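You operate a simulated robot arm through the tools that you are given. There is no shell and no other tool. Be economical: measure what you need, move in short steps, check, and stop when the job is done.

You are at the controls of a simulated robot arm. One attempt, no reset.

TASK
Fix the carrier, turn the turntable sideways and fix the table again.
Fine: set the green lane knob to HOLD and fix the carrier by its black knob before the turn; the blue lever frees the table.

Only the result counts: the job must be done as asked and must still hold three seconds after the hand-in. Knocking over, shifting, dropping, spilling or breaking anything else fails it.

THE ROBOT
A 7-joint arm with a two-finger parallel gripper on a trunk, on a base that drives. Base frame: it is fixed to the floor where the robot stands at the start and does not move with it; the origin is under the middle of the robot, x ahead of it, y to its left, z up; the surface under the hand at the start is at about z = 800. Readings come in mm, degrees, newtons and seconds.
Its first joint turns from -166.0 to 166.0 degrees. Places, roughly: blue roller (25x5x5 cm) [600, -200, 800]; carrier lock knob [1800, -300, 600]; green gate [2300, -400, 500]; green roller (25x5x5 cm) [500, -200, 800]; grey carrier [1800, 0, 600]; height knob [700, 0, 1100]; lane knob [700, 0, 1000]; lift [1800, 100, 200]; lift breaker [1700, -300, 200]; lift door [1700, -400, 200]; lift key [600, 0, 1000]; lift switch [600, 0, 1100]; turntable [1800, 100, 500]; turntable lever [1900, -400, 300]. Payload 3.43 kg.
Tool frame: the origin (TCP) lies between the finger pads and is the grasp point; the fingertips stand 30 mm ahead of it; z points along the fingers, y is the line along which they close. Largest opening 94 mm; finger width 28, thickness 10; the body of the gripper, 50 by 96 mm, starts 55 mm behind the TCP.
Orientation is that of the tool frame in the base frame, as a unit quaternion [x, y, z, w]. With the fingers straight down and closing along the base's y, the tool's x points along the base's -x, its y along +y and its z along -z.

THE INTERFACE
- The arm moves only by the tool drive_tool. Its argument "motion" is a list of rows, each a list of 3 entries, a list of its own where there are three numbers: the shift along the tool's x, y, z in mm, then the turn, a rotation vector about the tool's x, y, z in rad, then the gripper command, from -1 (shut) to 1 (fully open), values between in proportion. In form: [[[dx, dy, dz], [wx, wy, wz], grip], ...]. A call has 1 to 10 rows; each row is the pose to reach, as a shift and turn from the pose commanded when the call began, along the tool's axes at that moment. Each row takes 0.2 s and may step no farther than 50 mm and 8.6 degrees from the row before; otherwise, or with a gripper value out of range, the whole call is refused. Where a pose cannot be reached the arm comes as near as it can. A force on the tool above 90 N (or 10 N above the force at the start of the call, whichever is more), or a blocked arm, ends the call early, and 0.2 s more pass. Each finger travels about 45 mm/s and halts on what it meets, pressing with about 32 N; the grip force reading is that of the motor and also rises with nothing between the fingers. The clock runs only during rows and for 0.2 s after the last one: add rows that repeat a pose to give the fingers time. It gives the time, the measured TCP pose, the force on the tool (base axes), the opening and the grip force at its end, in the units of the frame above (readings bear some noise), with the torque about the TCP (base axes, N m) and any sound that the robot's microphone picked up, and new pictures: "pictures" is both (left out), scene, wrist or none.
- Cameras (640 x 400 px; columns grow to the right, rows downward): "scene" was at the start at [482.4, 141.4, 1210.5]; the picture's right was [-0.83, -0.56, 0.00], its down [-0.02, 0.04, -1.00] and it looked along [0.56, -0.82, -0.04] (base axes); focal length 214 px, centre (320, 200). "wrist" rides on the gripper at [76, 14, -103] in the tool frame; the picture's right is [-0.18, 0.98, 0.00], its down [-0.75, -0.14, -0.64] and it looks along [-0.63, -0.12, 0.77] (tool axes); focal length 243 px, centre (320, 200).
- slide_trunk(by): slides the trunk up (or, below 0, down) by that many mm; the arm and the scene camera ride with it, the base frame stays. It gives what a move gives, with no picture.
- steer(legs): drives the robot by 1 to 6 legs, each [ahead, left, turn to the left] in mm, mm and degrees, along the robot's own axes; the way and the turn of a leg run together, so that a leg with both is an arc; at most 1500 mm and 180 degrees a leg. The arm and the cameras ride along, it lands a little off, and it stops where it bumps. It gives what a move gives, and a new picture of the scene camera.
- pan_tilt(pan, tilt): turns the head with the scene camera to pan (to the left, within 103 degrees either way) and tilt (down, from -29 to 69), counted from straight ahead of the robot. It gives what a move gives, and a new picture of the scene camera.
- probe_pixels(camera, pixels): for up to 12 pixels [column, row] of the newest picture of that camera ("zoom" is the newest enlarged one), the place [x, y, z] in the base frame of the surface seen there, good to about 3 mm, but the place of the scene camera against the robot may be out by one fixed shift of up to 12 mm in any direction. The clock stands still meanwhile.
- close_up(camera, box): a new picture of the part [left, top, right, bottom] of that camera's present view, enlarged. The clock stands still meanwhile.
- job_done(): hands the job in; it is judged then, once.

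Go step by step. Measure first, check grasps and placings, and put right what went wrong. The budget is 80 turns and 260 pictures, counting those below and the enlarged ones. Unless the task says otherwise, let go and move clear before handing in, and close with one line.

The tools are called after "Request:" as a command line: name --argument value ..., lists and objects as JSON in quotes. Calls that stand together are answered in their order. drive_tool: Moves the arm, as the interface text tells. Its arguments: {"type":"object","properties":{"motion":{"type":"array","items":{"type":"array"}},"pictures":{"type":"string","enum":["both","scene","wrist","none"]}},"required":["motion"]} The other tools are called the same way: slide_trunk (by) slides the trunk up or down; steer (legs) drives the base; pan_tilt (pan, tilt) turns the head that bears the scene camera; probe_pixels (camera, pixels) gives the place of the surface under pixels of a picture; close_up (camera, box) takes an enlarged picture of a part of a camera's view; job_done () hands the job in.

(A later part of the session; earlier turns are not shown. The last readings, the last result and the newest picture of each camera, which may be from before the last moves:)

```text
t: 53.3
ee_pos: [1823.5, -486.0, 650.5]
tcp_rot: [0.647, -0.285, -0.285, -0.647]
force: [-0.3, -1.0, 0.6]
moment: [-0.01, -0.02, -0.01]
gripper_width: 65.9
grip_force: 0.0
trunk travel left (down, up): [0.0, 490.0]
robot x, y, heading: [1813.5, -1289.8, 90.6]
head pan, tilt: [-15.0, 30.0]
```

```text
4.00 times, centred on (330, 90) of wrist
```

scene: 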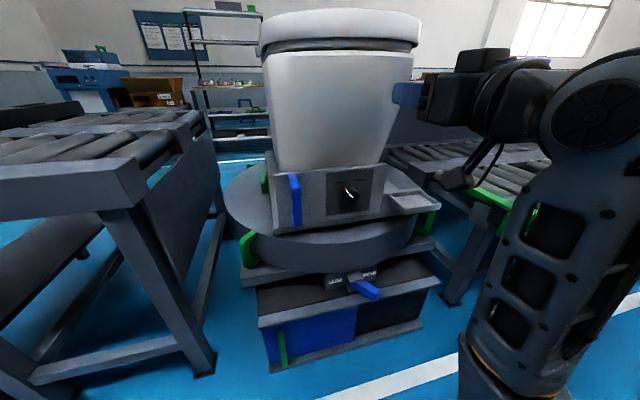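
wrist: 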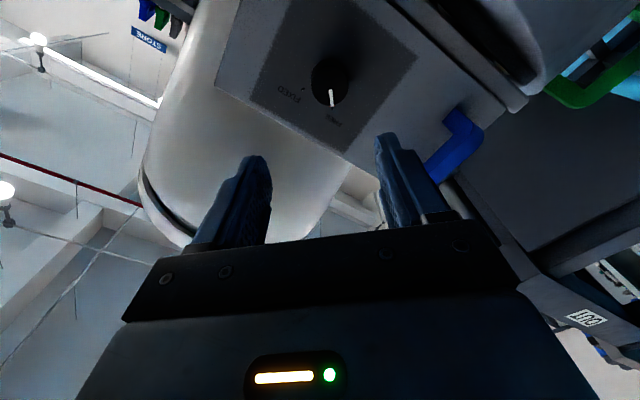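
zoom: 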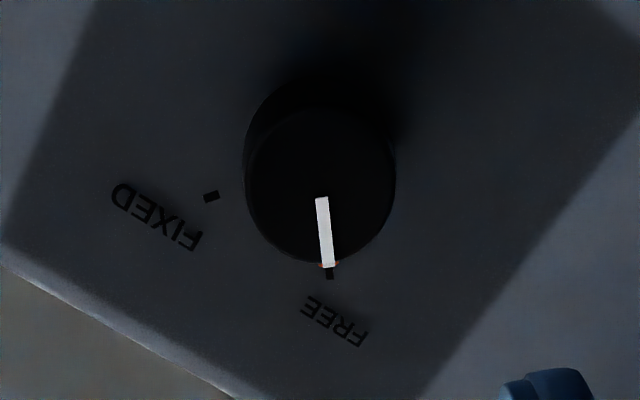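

Knob centre ≈(1820.5,-332 front,634). I'll shift and advance to straddle it.

Request:
drive_tool --motion '[[[10, 13, 30], [0, 0, 0], 0.4], [[10, 13, 70], [0, 0, 0], 0.4], [[10, 13, 105], [0, 0, 0], 0.4]]' --pictures "wrist"

Request:
probe_pixels --camera "wrist" --pixels '[[300, 150], [320, 150], [340, 150], [320, 170], [320, 130]]'

```text
t: 54.1
ee_pos: [1818.7, -378.8, 633.0]
tcp_rot: [0.647, -0.285, -0.285, -0.647]
force: [-0.1, -0.6, -0.7]
moment: [0.0, -0.03, 0.03]
gripper_width: 65.6
grip_force: 0.1
trunk travel left (down, up): [0.0, 490.0]
robot x, y, heading: [1813.3, -1287.3, 90.6]
head pan, tilt: [-15.0, 30.0]
```

wrist: 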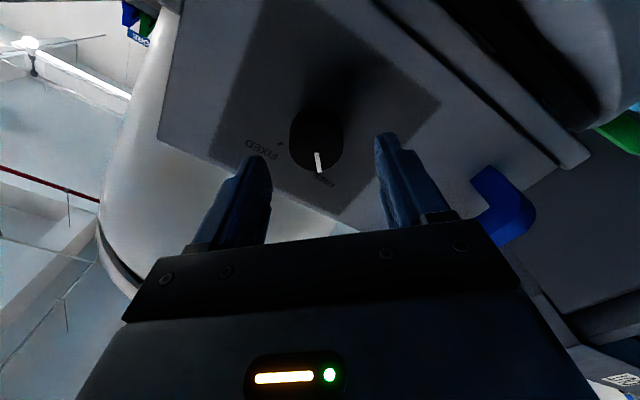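

```text
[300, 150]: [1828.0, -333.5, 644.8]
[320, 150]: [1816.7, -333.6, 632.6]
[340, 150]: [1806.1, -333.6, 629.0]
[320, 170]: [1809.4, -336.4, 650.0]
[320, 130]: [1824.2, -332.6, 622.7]
```

Request:
drive_tool --motion '[[[1, -2, 20], [0, 0, 0], 0.4], [[1, -2, 37], [0, 0, 0], 0.4], [[1, -2, 37], [0, 0, 0], -0.5], [[1, -2, 37], [0, 0, 0], -0.5], [[1, -2, 37], [0, 0, 0], -0.5]]' --pictures "wrist"

```text
t: 55.3
ee_pos: [1822.7, -342.7, 633.3]
tcp_rot: [-0.647, 0.285, 0.285, 0.647]
force: [1.0, 4.1, 1.3]
moment: [-0.05, -0.01, -0.15]
gripper_width: 38.4
grip_force: 39.1
trunk travel left (down, up): [0.0, 490.0]
robot x, y, heading: [1812.5, -1285.3, 90.9]
head pan, tilt: [-15.0, 30.0]
```

wrist: 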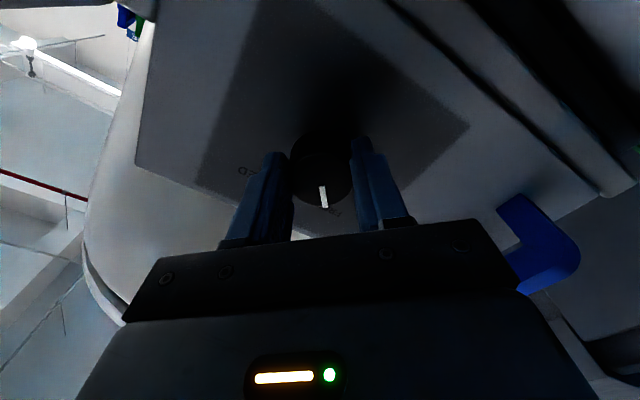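

Gripped well. Turning clockwise about 83°.

Request:
drive_tool --motion '[[[0, 0, 0], [0, 0, 0.145], -0.5], [[0, 0, 0], [0, 0, 0.29], -0.5], [[0, 0, 0], [0, 0, 0.435], -0.5], [[0, 0, 0], [0, 0, 0.58], -0.5], [[0, 0, 0], [0, 0, 0.725], -0.5], [[0, 0, 0], [0, 0, 0.87], -0.5], [[0, 0, 0], [0, 0, 1.015], -0.5], [[0, 0, 0], [0, 0, 1.16], -0.5], [[0, 0, 0], [0, 0, 1.3], -0.5], [[0, 0, 0], [0, 0, 1.44], -0.5]]' --pictures "both"

Request:
close_up --camera "wrist" --box '[240, 110, 400, 220]'

```text
t: 57.5
ee_pos: [1820.0, -342.1, 634.7]
tcp_rot: [-0.299, 0.641, 0.642, 0.296]
force: [-15.2, 18.8, -10.9]
moment: [-0.13, -0.34, 0.31]
gripper_width: 38.1
grip_force: 44.5
trunk travel left (down, up): [0.0, 490.0]
robot x, y, heading: [1814.4, -1288.1, 90.7]
head pan, tilt: [-15.0, 30.0]
```

scene: 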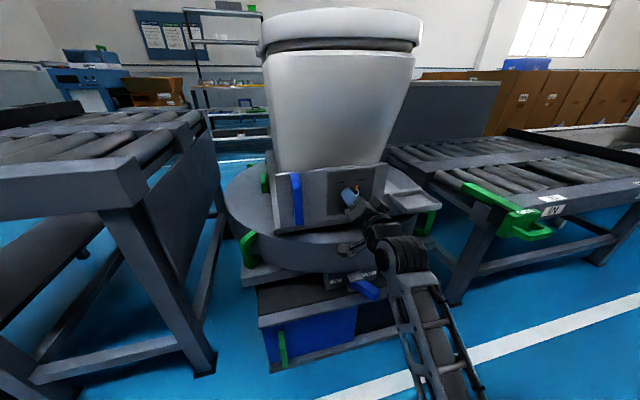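
wrist: 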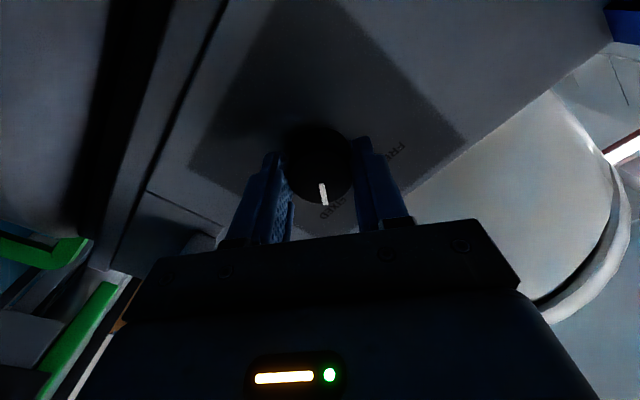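

```text
3.64 times, centred on (320, 165) of wrist
```

zoom: 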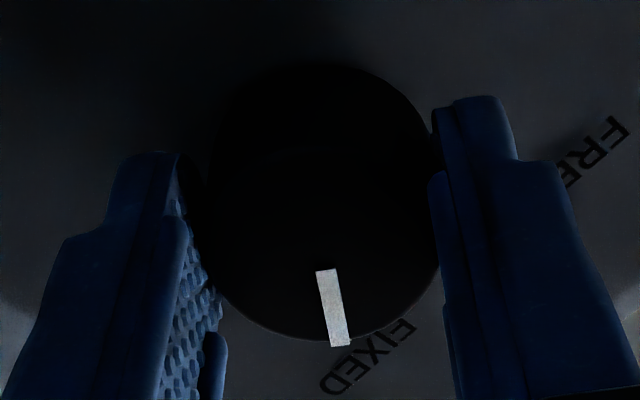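

The pointer appears at FIXED. I'll release, back off 150 mm, roll the hand back and check.

Request:
drive_tool --motion '[[[0, 0, 0], [0, 0, 0], 0.4], [[0, 0, 0], [0, 0, 0], 0.4], [[0, 0, 0], [0, 0, 0], 0.4], [[0, 0, -40], [0, 0, 0], 0.4], [[0, 0, -80], [0, 0, -0.14], 0.4], [[0, 0, -120], [0, 0, -0.28], 0.4], [[0, 0, -160], [0, 0, -0.42], 0.4], [[0, 0, -180], [0, 0, -0.56], 0.4], [[0, 0, -180], [0, 0, -0.7], 0.4]]' --pictures "wrist"

Request:
close_up --camera "wrist" --box '[240, 30, 400, 140]'

Request:
pan_tilt --pan -15 --tilt 45

Request:
close_up --camera "scene" --box '[250, 80, 450, 230]'

```text
t: 59.5
ee_pos: [1820.8, -523.3, 635.5]
tcp_rot: [0.501, -0.499, -0.499, -0.5]
force: [0.3, -0.5, 0.2]
moment: [0.0, 0.02, 0.02]
gripper_width: 65.9
grip_force: 0.0
trunk travel left (down, up): [0.0, 490.0]
robot x, y, heading: [1810.6, -1287.3, 90.8]
head pan, tilt: [-15.0, 30.0]
```

wrist: 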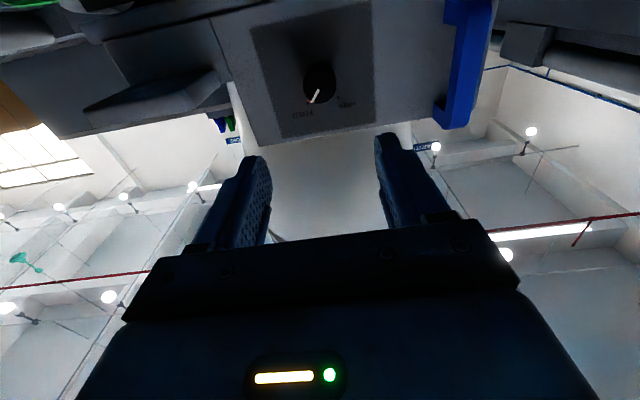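

```text
3.64 times, centred on (320, 85) of wrist
```

zoom: 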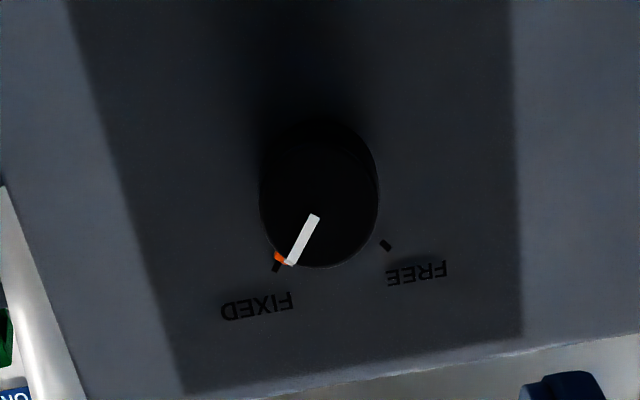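

```text
t: 60.3
ee_pos: [1821.6, -521.3, 635.5]
tcp_rot: [-0.501, 0.5, 0.501, 0.499]
force: [0.1, -0.1, 0.0]
moment: [-0.01, 0.0, 0.02]
gripper_width: 65.9
grip_force: 0.1
trunk travel left (down, up): [0.0, 490.0]
robot x, y, heading: [1810.4, -1287.7, 90.6]
head pan, tilt: [-15.0, 45.0]
```

scene: 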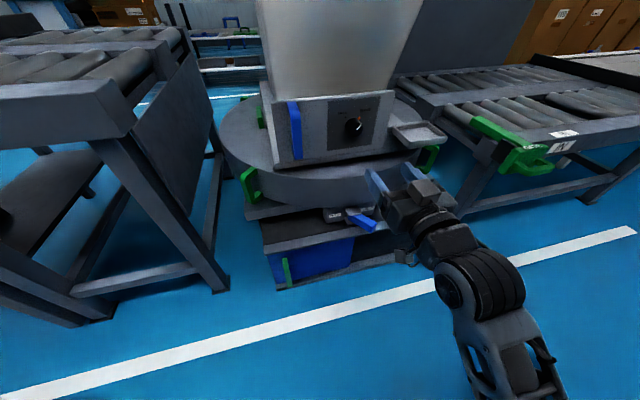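

```text
2.67 times, centred on (350, 155) of scene
```

zoom: 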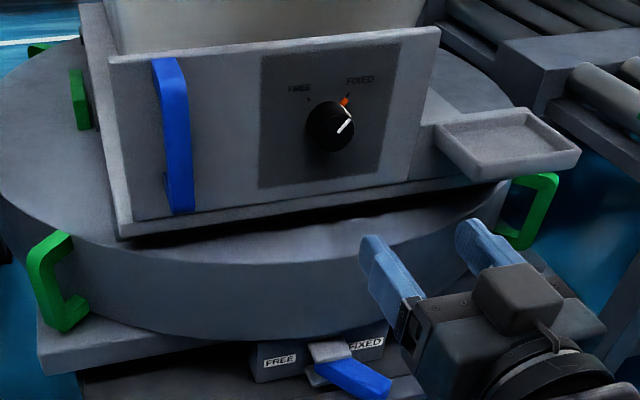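

Carrier knob is at FIXED. Now the table lever: zoom and probe it.

Request:
close_up --camera "scene" --box '[310, 190, 400, 250]'

Request:
probe_pixels --camera "zoom" --pixels '[[260, 120], [300, 160], [340, 190], [380, 230], [420, 270], [350, 230], [400, 200], [140, 180], [385, 140], [280, 200], [440, 250]]'

```text
6.67 times, centred on (355, 220) of scene
```

zoom: 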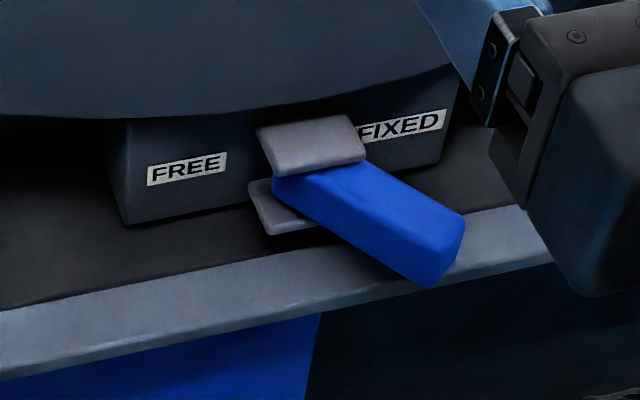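

```text
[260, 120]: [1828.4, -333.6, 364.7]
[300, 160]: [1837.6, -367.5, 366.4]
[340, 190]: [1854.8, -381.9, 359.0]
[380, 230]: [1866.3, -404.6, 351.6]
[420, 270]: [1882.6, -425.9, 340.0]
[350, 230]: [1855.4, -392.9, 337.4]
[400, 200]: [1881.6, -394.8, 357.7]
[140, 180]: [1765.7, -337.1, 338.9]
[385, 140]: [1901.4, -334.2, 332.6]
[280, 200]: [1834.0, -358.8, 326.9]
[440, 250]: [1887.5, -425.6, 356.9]
```

The lever lies horizontally, pointing from pivot ≈(1835,-345) to tip ≈(1890,-425), z≈348. I'll lower the closed gripper to its +x side to push it toward FREE (-x).

Request:
drive_tool --motion '[[[36, -16, 0], [0, 0, 0], -0.5], [[72, -33, 0], [0, 0, 0], -1], [[108, -49, 0], [0, 0, 0], -1], [[144, -65, 0], [0, 0, 0], -1], [[180, -82, 0], [0, 0, 0], -1], [[216, -98, 0], [0, 0, 0], -1], [[252, -115, 0], [0, 0, 0], -1], [[287, -119, 0], [0, 0, 0], -1]]' --pictures "both"

```text
t: 62.1
ee_pos: [1940.6, -523.1, 347.7]
tcp_rot: [-0.5, 0.501, 0.5, 0.5]
force: [0.0, -0.3, 0.4]
moment: [0.03, -0.01, -0.01]
gripper_width: 0.2
grip_force: 32.2
trunk travel left (down, up): [0.0, 490.0]
robot x, y, heading: [1813.1, -1289.9, 90.8]
head pan, tilt: [-15.0, 45.0]
```

scene: 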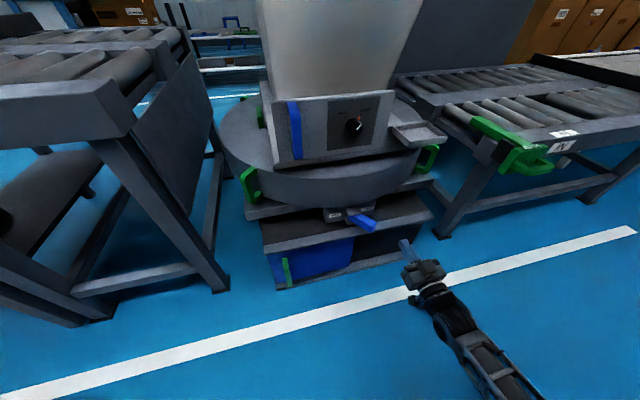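
wrist: 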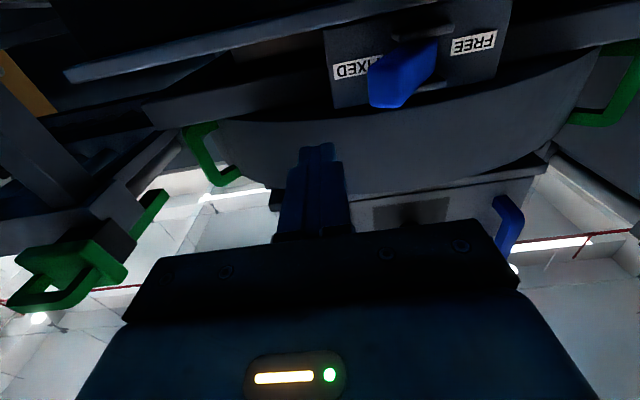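

Good reach. I'll verify the lever tip with the wrist camera and then push.

Request:
probe_pixels --camera "wrist" --pixels '[[374, 85], [390, 90], [405, 95], [420, 70], [432, 55], [390, 62], [415, 33], [420, 88], [400, 130], [360, 55]]'

Request:
drive_tool --motion '[[[0, 0, 40], [0, 0, 0], -1], [[0, 0, 80], [0, 0, 0], -1], [[0, 0, 100], [0, 0, 0], -1]]' --pictures "wrist"

```text
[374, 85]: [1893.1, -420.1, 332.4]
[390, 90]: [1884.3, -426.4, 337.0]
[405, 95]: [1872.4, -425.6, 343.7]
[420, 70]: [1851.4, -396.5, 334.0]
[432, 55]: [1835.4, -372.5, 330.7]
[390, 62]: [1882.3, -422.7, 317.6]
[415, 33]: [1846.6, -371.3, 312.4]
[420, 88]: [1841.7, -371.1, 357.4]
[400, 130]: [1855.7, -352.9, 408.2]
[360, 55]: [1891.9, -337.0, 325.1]
```

```text
t: 62.9
ee_pos: [1941.1, -422.8, 349.1]
tcp_rot: [-0.5, 0.501, 0.5, 0.499]
force: [0.1, -0.3, 0.7]
moment: [-0.01, -0.01, -0.02]
gripper_width: 0.4
grip_force: 31.9
trunk travel left (down, up): [0.0, 490.0]
robot x, y, heading: [1808.9, -1288.6, 90.7]
head pan, tilt: [-15.0, 45.0]
```

wrist: 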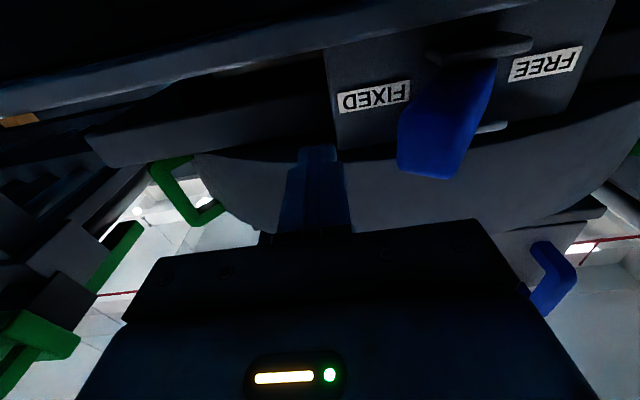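

Request:
drive_tool --motion '[[[9, 20, 0], [0, 0, 0], -1], [[9, 40, 0], [0, 0, 0], -1], [[9, 60, 0], [0, 0, 0], -1], [[9, 80, 0], [0, 0, 0], -1], [[9, 95, 0], [0, 0, 0], -1], [[9, 108, 0], [0, 0, 0], -1], [[9, 116, 0], [0, 0, 0], -1]]' --pictures "both"

Request:
close_up --camera "scene" --box '[310, 190, 400, 250]'

```text
t: 63.7
ee_pos: [1898.2, -428.2, 336.9]
tcp_rot: [-0.496, 0.506, 0.492, 0.506]
force: [4.4, -3.6, 3.1]
moment: [0.06, 0.07, 0.04]
gripper_width: 0.0
grip_force: 32.1
trunk travel left (down, up): [0.0, 490.0]
robot x, y, heading: [1813.9, -1292.9, 90.6]
head pan, tilt: [-15.0, 45.0]
stopped in row 4: the force on the tool passed its limit at 134 N (the readings are from after the stop); the commanded pose is now the measured one
```

scene: 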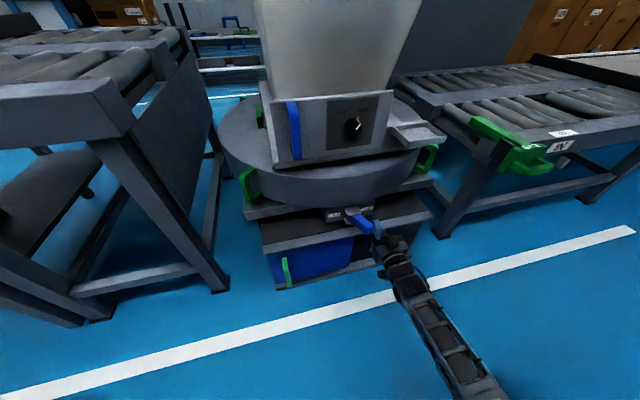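
wrist: 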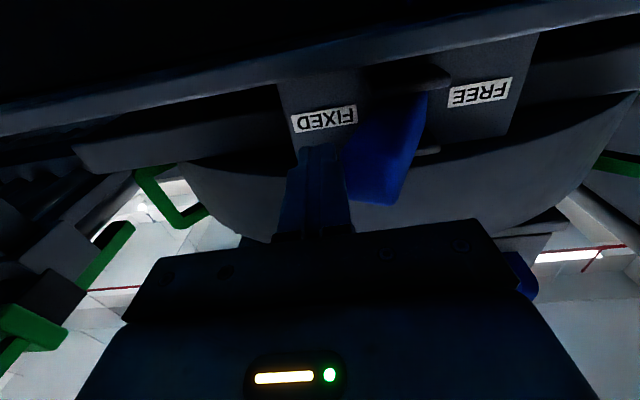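

```text
6.67 times, centred on (355, 220) of scene
```

zoom: 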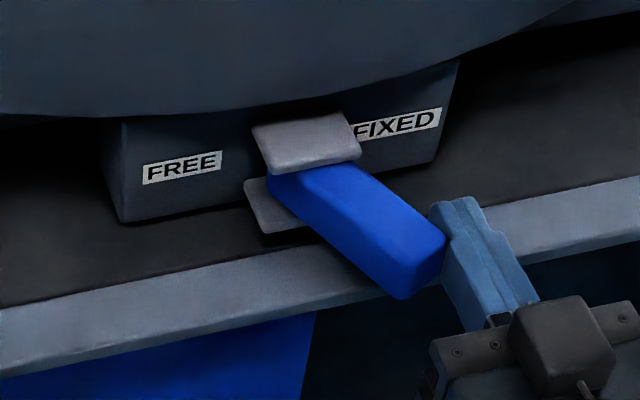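

The contact impact tripped the force limit, though the lever moved a few degrees. I'll push more slowly along its arc.

Request:
drive_tool --motion '[[[0, 4, -1], [0, 0, 0], -1], [[0, 8, -2], [0, 0, 0], -1], [[0, 12, -4], [0, 0, 0], -1], [[0, 16, -5], [0, 0, 0], -1], [[0, 20, -6], [0, 0, 0], -1], [[0, 24, -8], [0, 0, 0], -1], [[0, 28, -9], [0, 0, 0], -1], [[0, 32, -10], [0, 0, 0], -1], [[0, 36, -11], [0, 0, 0], -1], [[0, 40, -12], [0, 0, 0], -1]]' --pictures "scene"

Request:
close_up --camera "scene" --box '[310, 190, 400, 250]'

```text
t: 65.5
ee_pos: [1870.6, -438.7, 338.0]
tcp_rot: [-0.495, 0.506, 0.49, 0.509]
force: [3.2, -12.9, 8.6]
moment: [0.07, 0.19, 0.2]
gripper_width: 0.2
grip_force: 32.0
trunk travel left (down, up): [0.0, 490.0]
robot x, y, heading: [1812.3, -1290.1, 90.5]
head pan, tilt: [-15.0, 45.0]
stopped in row 8: the force on the tool passed its limit at 91 N (the readings are from after the stop); the commanded pose is now the measured one
```

scene: 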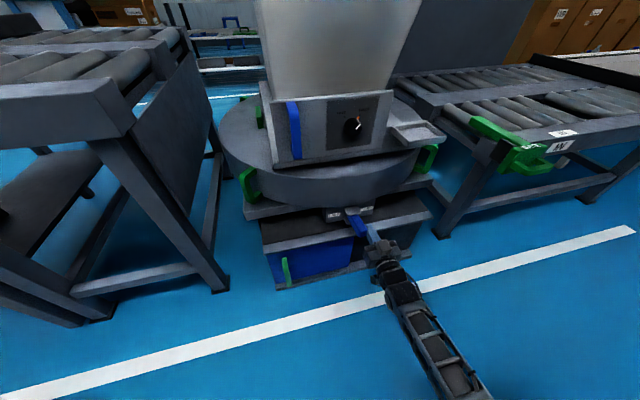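

```text
6.67 times, centred on (355, 220) of scene
```

zoom: 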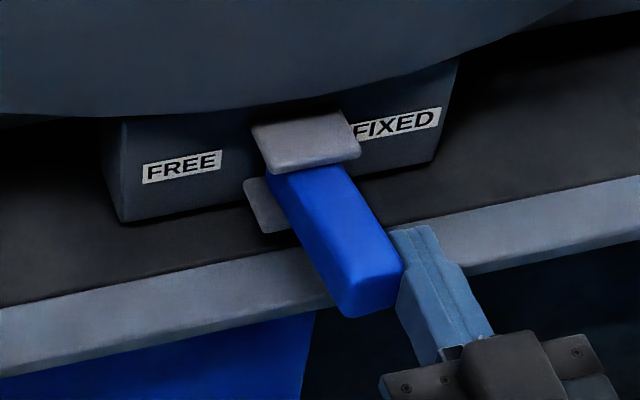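

The lever moves and stays; continuing slowly along the arc.

Request:
drive_tool --motion '[[[0, 4, 0], [0, 0, 0], -1], [[0, 8, 0], [0, 0, 0], -1], [[0, 12, 0], [0, 0, 0], -1], [[0, 16, 0], [0, 0, 0], -1], [[0, 20, 0], [0, 0, 0], -1], [[0, 24, 1], [0, 0, 0], -1], [[0, 28, 2], [0, 0, 0], -1], [[0, 32, 3], [0, 0, 0], -1], [[0, 36, 4], [0, 0, 0], -1], [[0, 40, 6], [0, 0, 0], -1]]' --pictures "none"

Request:
drive_tool --motion '[[[0, 4, 1], [0, 0, 0], -1], [[0, 8, 2], [0, 0, 0], -1], [[0, 12, 4], [0, 0, 0], -1], [[0, 16, 6], [0, 0, 0], -1], [[0, 20, 8], [0, 0, 0], -1], [[0, 24, 10], [0, 0, 0], -1], [[0, 28, 12], [0, 0, 0], -1]]' --pictures "scene"

Request:
close_up --camera "scene" --box '[310, 190, 400, 250]'

```text
t: 66.8
ee_pos: [1859.8, -440.8, 336.4]
tcp_rot: [-0.492, 0.508, 0.487, 0.513]
force: [3.3, -16.7, 12.9]
moment: [0.15, 0.19, 0.05]
gripper_width: 0.0
grip_force: 32.1
trunk travel left (down, up): [0.0, 490.0]
robot x, y, heading: [1818.3, -1291.3, 90.5]
head pan, tilt: [-15.0, 45.0]
stopped in row 6: the force on the tool passed its limit at 96 N (the readings are from after the stop); the commanded pose is now the measured one
```

```text
t: 67.6
ee_pos: [1858.4, -441.0, 336.2]
tcp_rot: [-0.489, 0.51, 0.484, 0.516]
force: [4.1, -16.0, 13.3]
moment: [0.08, 0.19, 0.06]
gripper_width: 0.3
grip_force: 31.9
trunk travel left (down, up): [0.0, 490.0]
robot x, y, heading: [1814.7, -1292.2, 90.5]
head pan, tilt: [-15.0, 45.0]
stopped in row 3: the force on the tool passed its limit at 100 N (the readings are from after the stop); the commanded pose is now the measured one
```

scene: 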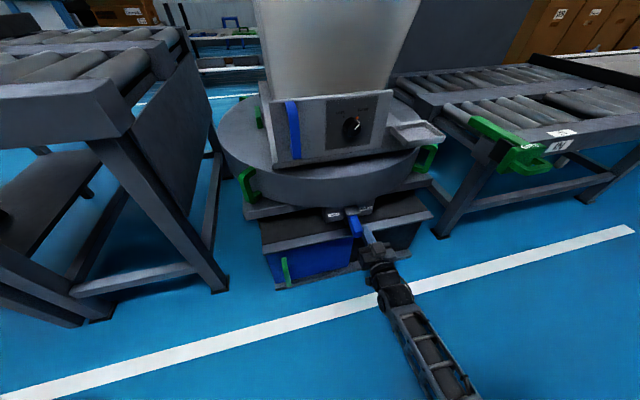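

```text
6.67 times, centred on (355, 220) of scene
```

zoom: 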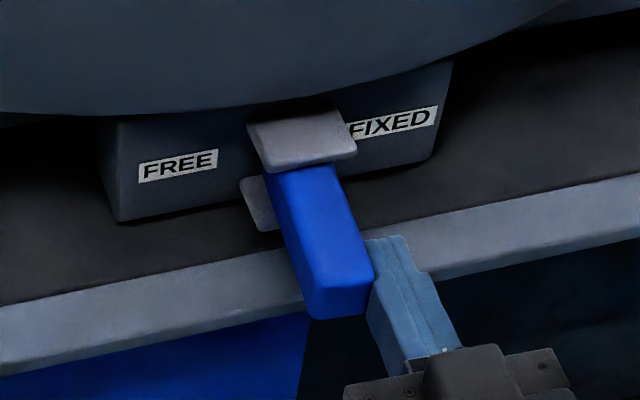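

The lever is now straight ahead. I'll back off, open and grip it from the front for a better hold.

Request:
drive_tool --motion '[[[0, -4, -10], [0, 0, 0], -1], [[0, -4, -40], [-0.053, 0, 0], 0.2], [[0, 15, -80], [-0.053, 0, 0], 0.4], [[0, 20, -90], [-0.053, 0, 0], 0.4]]' --pictures "wrist"

Request:
close_up --camera "wrist" --box '[220, 20, 420, 150]'

Request:
probe_pixels --camera "zoom" --pixels '[[300, 230], [330, 230], [360, 230], [390, 230], [280, 230], [330, 290], [330, 180], [345, 260]]'

```text
t: 68.6
ee_pos: [1832.0, -530.5, 334.8]
tcp_rot: [0.504, -0.497, -0.498, -0.501]
force: [-0.1, -0.4, 0.3]
moment: [0.0, 0.0, 0.0]
gripper_width: 65.9
grip_force: 0.4
trunk travel left (down, up): [0.0, 490.0]
robot x, y, heading: [1813.9, -1290.8, 90.7]
head pan, tilt: [-15.0, 45.0]
```

wrist: 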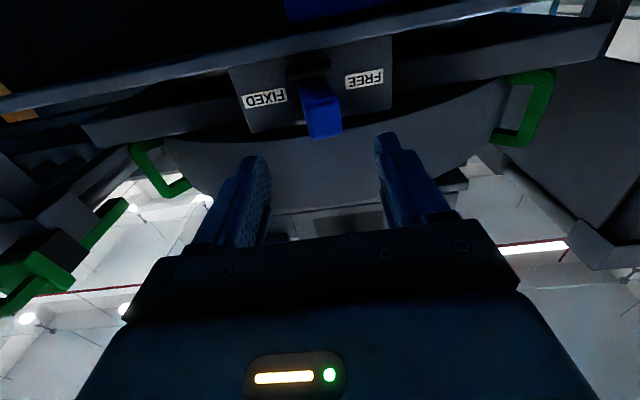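

```text
3.08 times, centred on (320, 85) of wrist
```

zoom: 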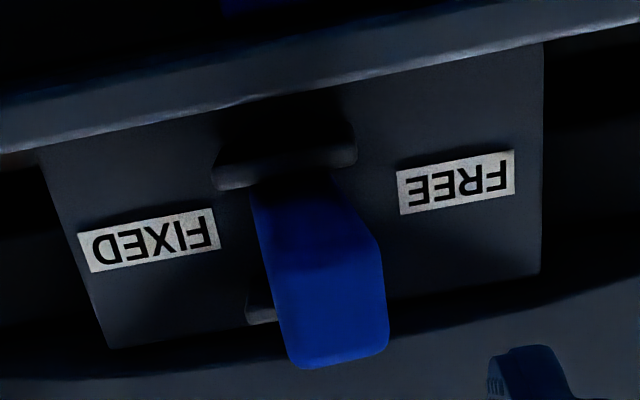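

```text
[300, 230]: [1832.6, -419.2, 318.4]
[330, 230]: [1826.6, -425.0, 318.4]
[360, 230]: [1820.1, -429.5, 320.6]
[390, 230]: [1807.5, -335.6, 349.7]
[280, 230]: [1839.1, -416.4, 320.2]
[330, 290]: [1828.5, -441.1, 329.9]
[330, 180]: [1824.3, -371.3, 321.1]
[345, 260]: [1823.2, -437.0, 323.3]
```

Request:
drive_tool --motion '[[[-3, 5, 40], [0, 0, 0], 0.4], [[-3, 5, 80], [0, 0, 0], 0.4], [[-3, 5, 108], [0, 0, 0], 0.4], [[-3, 5, 108], [0, 0, 0], -0.7], [[-3, 5, 108], [0, 0, 0], -0.7], [[-3, 5, 108], [0, 0, 0], -0.7], [[-3, 5, 108], [0, 0, 0], -0.7]]' --pictures "wrist"

```text
t: 70.2
ee_pos: [1832.1, -420.3, 336.8]
tcp_rot: [-0.501, 0.5, 0.496, 0.503]
force: [27.4, 3.9, -1.0]
moment: [-0.33, 0.76, -1.82]
gripper_width: 36.8
grip_force: 44.8
trunk travel left (down, up): [0.0, 490.0]
robot x, y, heading: [1813.3, -1291.5, 90.7]
head pan, tilt: [-15.0, 45.0]
```

wrist: 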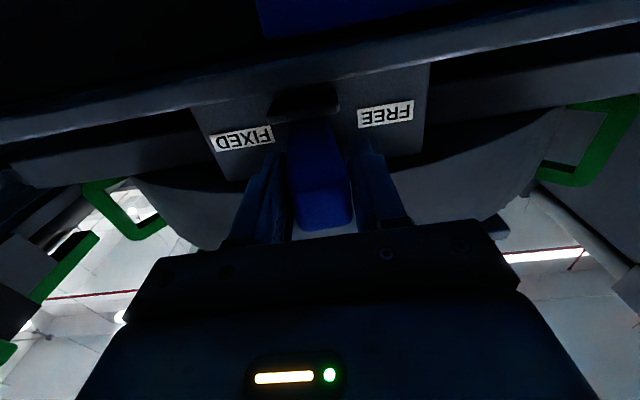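

Gripped (opening 36.8 mm). Now swinging it along its arc, turning the hand with it.

Request:
drive_tool --motion '[[[0, 5.2, 0.2], [0.07, 0, 0], -0.7], [[0, 10.5, 0.7], [0.14, 0, 0], -0.7], [[0, 15.6, 1.6], [0.21, 0, 0], -0.7], [[0, 20.7, 2.9], [0.28, 0, 0], -0.7], [[0, 25.7, 4.5], [0.35, 0, 0], -0.7], [[0, 30.6, 6.5], [0.42, 0, 0], -0.7], [[0, 35.3, 8.8], [0.49, 0, 0], -0.7], [[0, 39.8, 11.4], [0.56, 0, 0], -0.7], [[0, 44.2, 14.4], [0.63, 0, 0], -0.7], [[0, 48.3, 17.6], [0.7, 0, 0], -0.7]]' --pictures "both"

Request:
close_up --camera "scene" --box '[310, 190, 400, 250]'

```text
t: 72.4
ee_pos: [1790.6, -406.9, 335.3]
tcp_rot: [-0.292, 0.643, 0.286, 0.648]
force: [70.7, -26.1, 9.6]
moment: [-0.12, 0.26, 1.43]
gripper_width: 54.1
grip_force: 35.0
out of reach, approached as far as the arm can: row 2
trunk travel left (down, up): [0.0, 490.0]
robot x, y, heading: [1815.7, -1293.0, 90.4]
head pan, tilt: [-15.0, 45.0]
```

scene: 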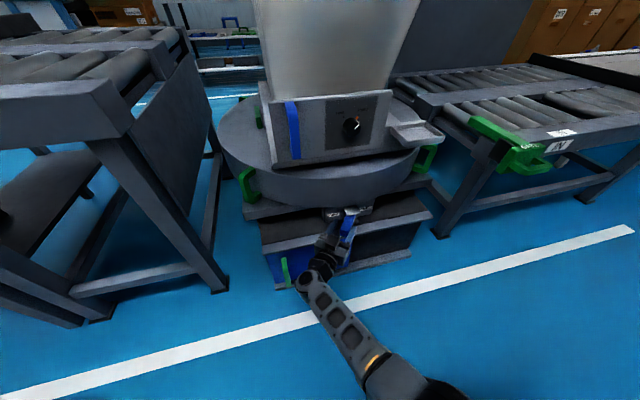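
wrist: 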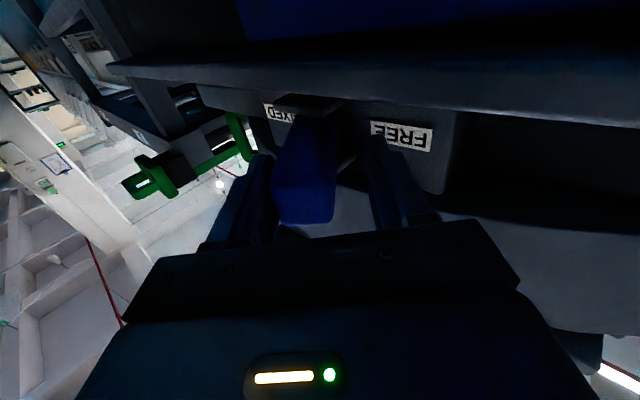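

```text
6.67 times, centred on (355, 220) of scene
```

zoom: 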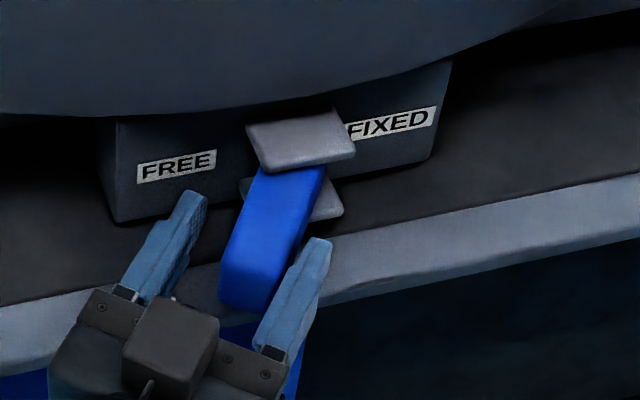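

The lever is past the middle toward FREE but not fully there; continuing to push along its tangent.

Request:
drive_tool --motion '[[[0, 4, -1], [0, 0, 0], -0.7], [[0, 8, -2], [0, 0, 0], -0.7], [[0, 12, -3], [0, 0, 0], -0.7], [[0, 16, -4], [0, 0, 0], -0.7], [[0, 20, -5], [0, 0, 0], -0.7], [[0, 24, -6], [0, 0, 0], -0.7], [[0, 28, -6], [0, 0, 0], -0.7], [[0, 32, -6], [0, 0, 0], -0.7]]' --pictures "none"

Request:
close_up --camera "scene" --box '[310, 190, 400, 250]'

```text
t: 73.0
ee_pos: [1795.1, -409.6, 332.1]
tcp_rot: [-0.286, 0.646, 0.276, 0.652]
force: [39.2, -35.8, 6.3]
moment: [0.75, -0.17, 0.56]
gripper_width: 43.5
grip_force: 26.1
trunk travel left (down, up): [0.0, 490.0]
robot x, y, heading: [1820.4, -1286.9, 90.3]
head pan, tilt: [-15.0, 45.0]
stopped in row 3: the force on the tool passed its limit at 91 N (the readings are from after the stop); the commanded pose is now the measured one
```

```text
6.67 times, centred on (355, 220) of scene
```

zoom: 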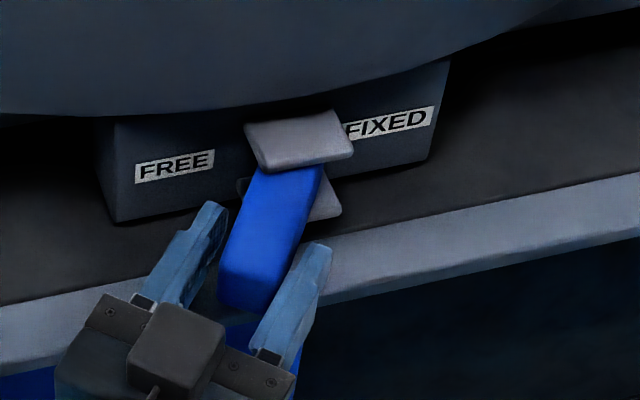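

Request:
probe_pixels --camera "zoom" --pixels '[[290, 190], [270, 220], [245, 265], [230, 285], [270, 290], [280, 240], [225, 250]]'

Request:
drive_tool --motion '[[[0, 0, 0], [0, 0, 0], 0.3], [[0, 0, 0], [0, 0, 0], 0.3], [[0, 0, -40], [0, 0, 0], 0.3], [[0, 0, -80], [0, 0, 0], 0.3]]' --pictures "scene"

Request:
close_up --camera "scene" --box '[310, 190, 400, 250]'

Request:
probe_pixels --camera "zoom" --pixels '[[290, 190], [270, 220], [245, 265], [230, 285], [270, 290], [280, 240], [225, 250]]'

```text
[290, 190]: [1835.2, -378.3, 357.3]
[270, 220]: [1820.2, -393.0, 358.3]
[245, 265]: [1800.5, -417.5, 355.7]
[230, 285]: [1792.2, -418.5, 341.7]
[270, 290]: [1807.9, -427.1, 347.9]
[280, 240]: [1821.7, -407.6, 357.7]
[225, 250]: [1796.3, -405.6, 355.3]
```

```text
t: 74.0
ee_pos: [1733.2, -463.3, 333.7]
tcp_rot: [-0.291, 0.642, 0.284, 0.649]
force: [0.7, 0.8, 0.5]
moment: [0.01, 0.0, 0.01]
gripper_width: 61.3
grip_force: 0.0
trunk travel left (down, up): [0.0, 490.0]
robot x, y, heading: [1814.9, -1289.1, 90.3]
head pan, tilt: [-15.0, 45.0]
```

scene: 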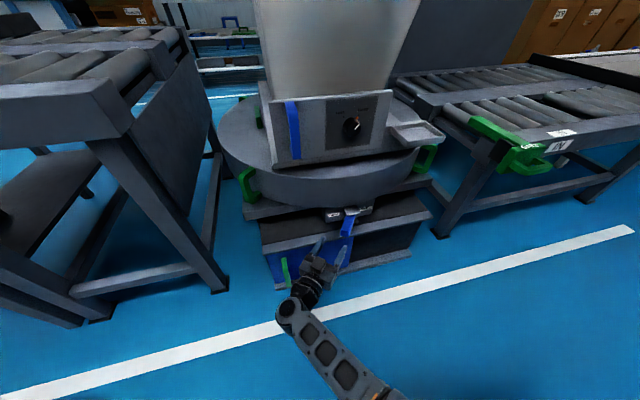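

```text
6.67 times, centred on (355, 220) of scene
```

zoom: 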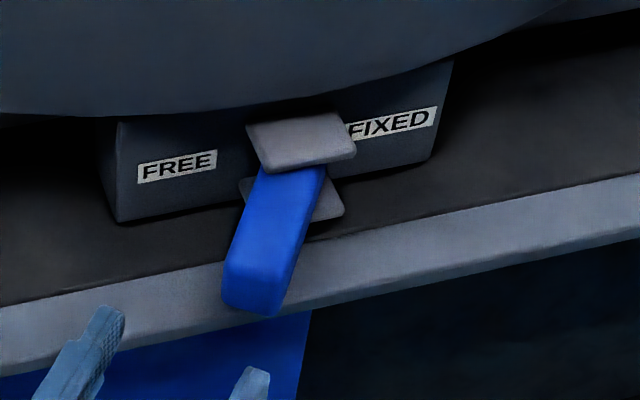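

```text
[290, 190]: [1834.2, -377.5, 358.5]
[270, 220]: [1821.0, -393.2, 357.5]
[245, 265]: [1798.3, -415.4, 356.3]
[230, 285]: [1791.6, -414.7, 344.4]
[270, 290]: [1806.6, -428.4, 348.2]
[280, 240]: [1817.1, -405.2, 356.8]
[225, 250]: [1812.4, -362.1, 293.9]
```

To confirm whether FREE is fully reached, I'll push once more with the closed fingers from the +x side, where the contact is stiff.

Request:
drive_tool --motion '[[[0, -20, -35], [-0.14, 0, 0], -1], [[0, -45, -30], [-0.28, 0, 0], -1], [[0, -70, -10], [-0.42, 0, 0], -1], [[0, -95, 10], [-0.56, 0, 0], -1], [[0, -110, 30], [-0.7, 0, 0], -1], [[-2, -119, 55], [-0.72, 0, 0], -1]]' --pictures "scene"

```text
t: 75.4
ee_pos: [1857.3, -505.0, 336.6]
tcp_rot: [-0.501, 0.502, 0.492, 0.505]
force: [-0.7, 0.0, 0.2]
moment: [-0.01, -0.02, 0.02]
gripper_width: 0.0
grip_force: 31.7
trunk travel left (down, up): [0.0, 490.0]
robot x, y, heading: [1815.0, -1292.4, 90.6]
head pan, tilt: [-15.0, 45.0]
```

scene: 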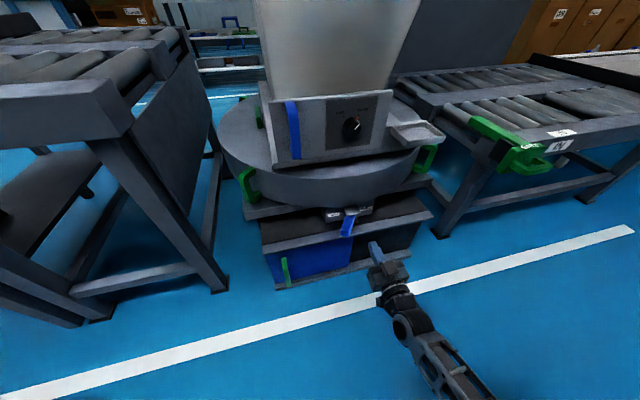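

Request:
drive_tool --motion '[[[0, 0, 40], [0, 0, 0], -1], [[0, 0, 76], [0, 0, 0], -1], [[0, 8, 76], [0, 0, 0], -1], [[0, 12, 76], [0, 0, 0], -1], [[0, 15, 76], [0, 0, 0], -1], [[0, 18, 76], [0, 0, 0], -1], [[0, 21, 76], [0, 0, 0], -1], [[0, 24, 76], [0, 0, 0], -1], [[0, 27, 76], [0, 0, 0], -1], [[0, 30, 76], [0, 0, 0], -1]]' --pictures "none"

Request:
drive_tool --motion '[[[0, 3, 0], [0, 0, 0], -1], [[0, 6, 0], [0, 0, 0], -1], [[0, 9, 0], [0, 0, 0], -1], [[0, 12, 0], [0, 0, 0], -1], [[0, 15, 0], [0, 0, 0], -1], [[0, 18, 0], [0, 0, 0], -1], [[0, 21, 0], [0, 0, 0], -1]]' --pictures "scene"

Request:
close_up --camera "scene" --box '[310, 190, 400, 250]'

```text
t: 77.6
ee_pos: [1835.2, -427.7, 337.5]
tcp_rot: [-0.498, 0.504, 0.49, 0.507]
force: [35.2, -3.0, 3.3]
moment: [0.18, 0.32, -0.99]
gripper_width: 0.0
grip_force: 32.0
trunk travel left (down, up): [0.0, 490.0]
robot x, y, heading: [1813.8, -1290.8, 90.5]
head pan, tilt: [-15.0, 45.0]
```

```text
t: 79.0
ee_pos: [1834.0, -429.1, 336.3]
tcp_rot: [-0.491, 0.511, 0.482, 0.516]
force: [4.5, -5.9, 3.6]
moment: [0.14, 0.08, -0.12]
gripper_width: 0.1
grip_force: 32.0
trunk travel left (down, up): [0.0, 490.0]
robot x, y, heading: [1813.1, -1289.4, 90.7]
head pan, tilt: [-15.0, 45.0]
stopped in row 6: the force on the tool passed its limit at 92 N (the readings are from after the stop); the commanded pose is now the measured one
```

scene: 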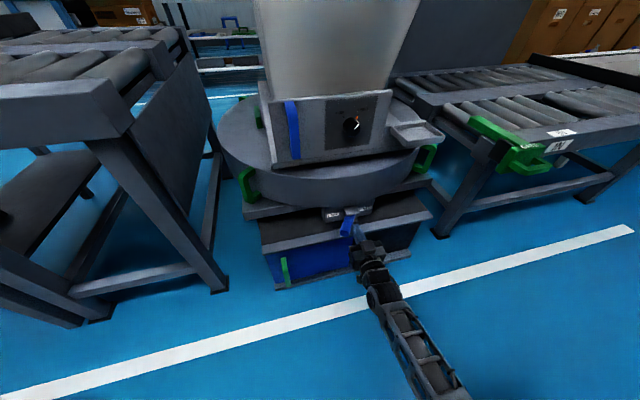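

```text
6.67 times, centred on (355, 220) of scene
```

zoom: 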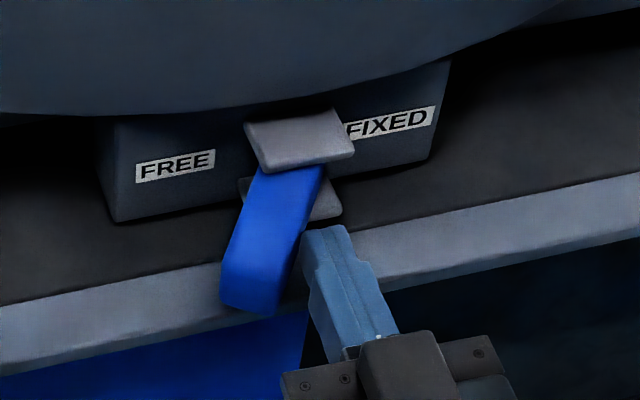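

The lever barely moved, but I was pushing at a short radius. I'll push nearer its tip, along the tangent.

Request:
drive_tool --motion '[[[0, -4, -8], [0, 0, 0], -1], [[0, -2, -18], [0, 0, 0], -1], [[0, 6, -17], [0, 0, 0], -1], [[0, 10, -16], [0, 0, 0], -1], [[0, 14, -14], [0, 0, 0], -1], [[0, 18, -12], [0, 0, 0], -1], [[0, 22, -10], [0, 0, 0], -1], [[0, 26, -8], [0, 0, 0], -1], [[0, 30, -6], [0, 0, 0], -1], [[0, 34, -4], [0, 0, 0], -1]]' --pictures "scene"

Request:
close_up --camera "scene" --box '[310, 190, 400, 250]'

```text
t: 80.5
ee_pos: [1824.0, -442.0, 335.1]
tcp_rot: [-0.486, 0.514, 0.478, 0.52]
force: [5.6, -9.6, 6.1]
moment: [0.27, 0.11, -0.09]
gripper_width: 0.0
grip_force: 31.9
trunk travel left (down, up): [0.0, 490.0]
robot x, y, heading: [1815.1, -1291.7, 90.4]
head pan, tilt: [-15.0, 45.0]
stopped in row 7: the force on the tool passed its limit at 98 N (the readings are from after the stop); the commanded pose is now the measured one
```

scene: 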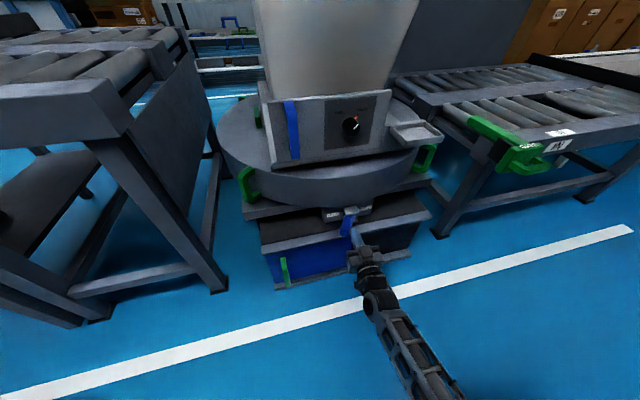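

```text
6.67 times, centred on (355, 220) of scene
```

zoom: 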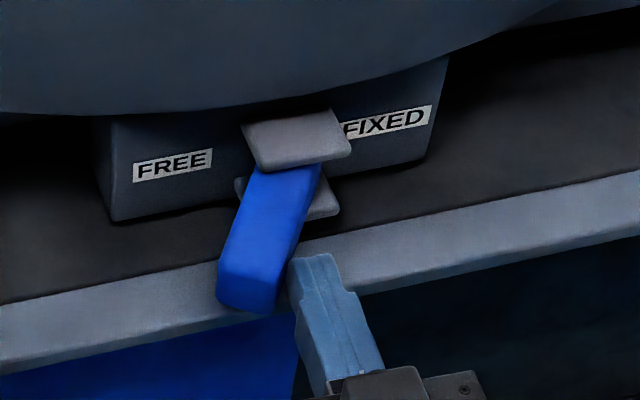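

Only flex, so the lever is at its stop on the FREE side. I'll back off and survey the turntable's surroundings (conveyor edges, handles) before turning.

Request:
drive_tool --motion '[[[0, -5, -5], [0, 0, 0], -1], [[0, -5, -45], [-0.05, 0, 0], -1], [[0, -5, -90], [-0.05, 0, 0], -1], [[0, -5, -130], [-0.05, 0, 0], -1]]' --pictures "scene"

Request:
probe_pixels --camera "scene" --pixels '[[134, 118], [182, 42], [189, 100], [400, 80], [445, 115], [480, 122], [520, 155], [436, 158], [248, 186], [440, 135], [390, 128], [262, 115]]'

Request:
close_up --camera "scene" --box '[220, 70, 460, 220]'

```text
t: 81.5
ee_pos: [1818.3, -573.5, 336.1]
tcp_rot: [-0.5, 0.501, 0.492, 0.506]
force: [0.5, 0.6, 0.5]
moment: [-0.01, -0.03, 0.01]
gripper_width: 0.1
grip_force: 31.7
trunk travel left (down, up): [0.0, 490.0]
robot x, y, heading: [1819.1, -1289.4, 90.4]
head pan, tilt: [-15.0, 45.0]
```

scene: 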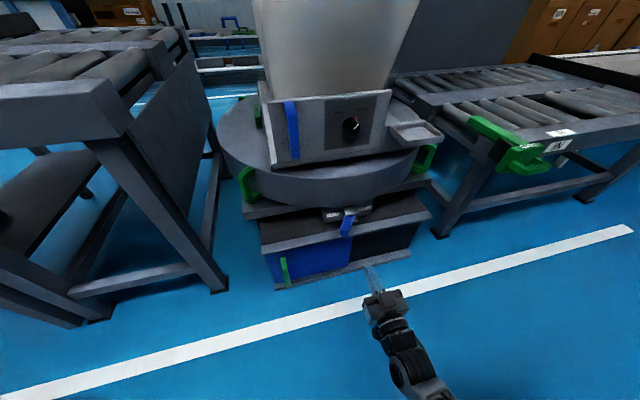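

```text
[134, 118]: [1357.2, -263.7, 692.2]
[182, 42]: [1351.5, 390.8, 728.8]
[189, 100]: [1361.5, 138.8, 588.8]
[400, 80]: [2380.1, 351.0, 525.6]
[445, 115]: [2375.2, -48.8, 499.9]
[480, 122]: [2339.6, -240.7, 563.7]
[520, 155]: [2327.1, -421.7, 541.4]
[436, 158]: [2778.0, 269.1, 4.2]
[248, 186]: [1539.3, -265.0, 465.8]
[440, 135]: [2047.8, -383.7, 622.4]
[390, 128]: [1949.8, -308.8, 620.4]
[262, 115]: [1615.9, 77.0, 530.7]
```

```text
2.67 times, centred on (340, 145) of scene
```

zoom: 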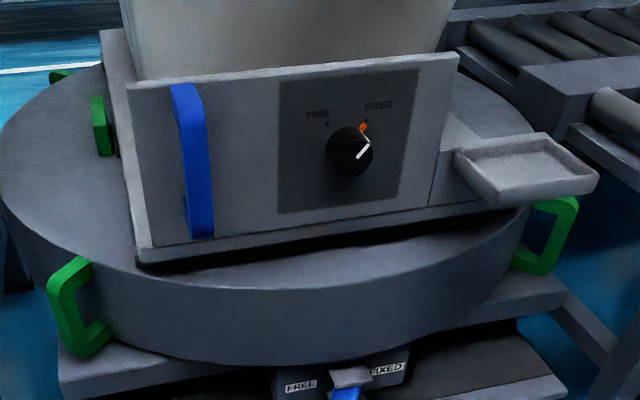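

The OUT table edge is at x≈1360 and its panel is z 590–730, so a clockwise turn would bring the tray into it; counter-clockwise clears. I'll fit the turntable's centre and handle geometry.

Request:
probe_pixels --camera "zoom" --pixels '[[15, 230], [40, 262], [115, 310], [200, 325], [300, 330], [400, 318], [480, 290], [75, 268], [62, 300], [80, 345], [560, 205], [545, 262]]'

Request:
probe_pixels --camera "zoom" --pixels '[[62, 75], [98, 125], [540, 175], [570, 185], [525, 190], [460, 200], [440, 185], [530, 205], [595, 190], [400, 350], [100, 330], [570, 210]]'

```text
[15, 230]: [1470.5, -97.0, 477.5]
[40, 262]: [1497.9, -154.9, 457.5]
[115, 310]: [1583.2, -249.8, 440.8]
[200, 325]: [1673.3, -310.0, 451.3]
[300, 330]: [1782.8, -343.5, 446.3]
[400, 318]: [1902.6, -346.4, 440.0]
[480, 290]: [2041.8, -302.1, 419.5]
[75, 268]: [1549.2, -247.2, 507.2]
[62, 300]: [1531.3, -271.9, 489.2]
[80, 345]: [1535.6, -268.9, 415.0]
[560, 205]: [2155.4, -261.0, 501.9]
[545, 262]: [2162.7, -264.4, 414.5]
```

```text
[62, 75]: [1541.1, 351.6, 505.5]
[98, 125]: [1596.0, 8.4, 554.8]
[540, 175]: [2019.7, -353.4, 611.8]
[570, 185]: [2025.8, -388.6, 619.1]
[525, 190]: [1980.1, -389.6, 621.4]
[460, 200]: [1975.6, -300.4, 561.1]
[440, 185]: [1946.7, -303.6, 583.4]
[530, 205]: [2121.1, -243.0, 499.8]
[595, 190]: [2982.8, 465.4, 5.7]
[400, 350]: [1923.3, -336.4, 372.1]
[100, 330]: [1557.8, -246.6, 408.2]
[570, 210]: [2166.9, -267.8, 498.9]
```

Fit: turntable centre ≈(1850, 62), R≈412, four handles at 45° positions, r≈458. So a 90° CCW turn brings the left handle (1534,-270) to where the right one is (2165,-266). I'll move the hand up-left and drive a bit nearer.

Request:
drive_tool --motion '[[[-25, 34, -5], [0, 0, 0], 0], [[-50, 68, -5], [0, 0, 0], 0], [[-75, 102, -5], [0, 0, 0], 0], [[-100, 136, -5], [0, 0, 0], 0.1], [[-124, 168, -5], [0, 0, 0], 0.1]]' --pictures "none"

Request:
steer --legs '[[140, -35, 0]]'

Request:
pan_tilt --pan 30 --tilt 45

```text
t: 82.7
ee_pos: [1649.2, -573.4, 456.6]
tcp_rot: [-0.5, 0.502, 0.492, 0.506]
force: [-0.2, 0.9, 0.6]
moment: [-0.02, -0.01, -0.03]
gripper_width: 51.7
grip_force: 0.0
trunk travel left (down, up): [0.0, 490.0]
robot x, y, heading: [1814.4, -1289.5, 90.5]
head pan, tilt: [-15.0, 45.0]
```

```text
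t: 84.1
ee_pos: [1686.1, -434.3, 458.4]
tcp_rot: [-0.499, 0.503, 0.49, 0.508]
force: [0.4, 0.1, 0.4]
moment: [0.02, -0.01, -0.02]
gripper_width: 51.8
grip_force: 0.2
trunk travel left (down, up): [0.0, 490.0]
robot x, y, heading: [1845.4, -1155.0, 90.1]
head pan, tilt: [-15.0, 45.0]
```

scene: 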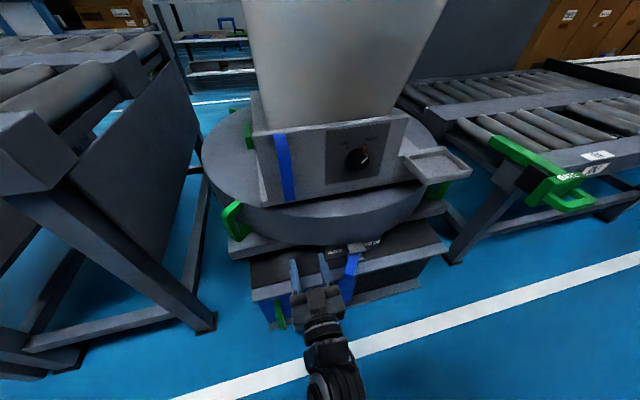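

```text
t: 85.2
ee_pos: [1687.5, -434.7, 457.3]
tcp_rot: [-0.499, 0.503, 0.491, 0.507]
force: [0.5, -0.1, 0.3]
moment: [-0.02, 0.0, 0.01]
gripper_width: 51.4
grip_force: 0.0
trunk travel left (down, up): [0.0, 490.0]
robot x, y, heading: [1849.0, -1152.2, 90.4]
head pan, tilt: [30.0, 45.0]
```

scene: 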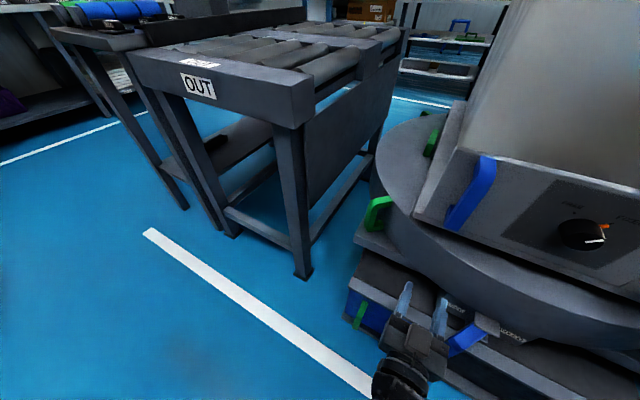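

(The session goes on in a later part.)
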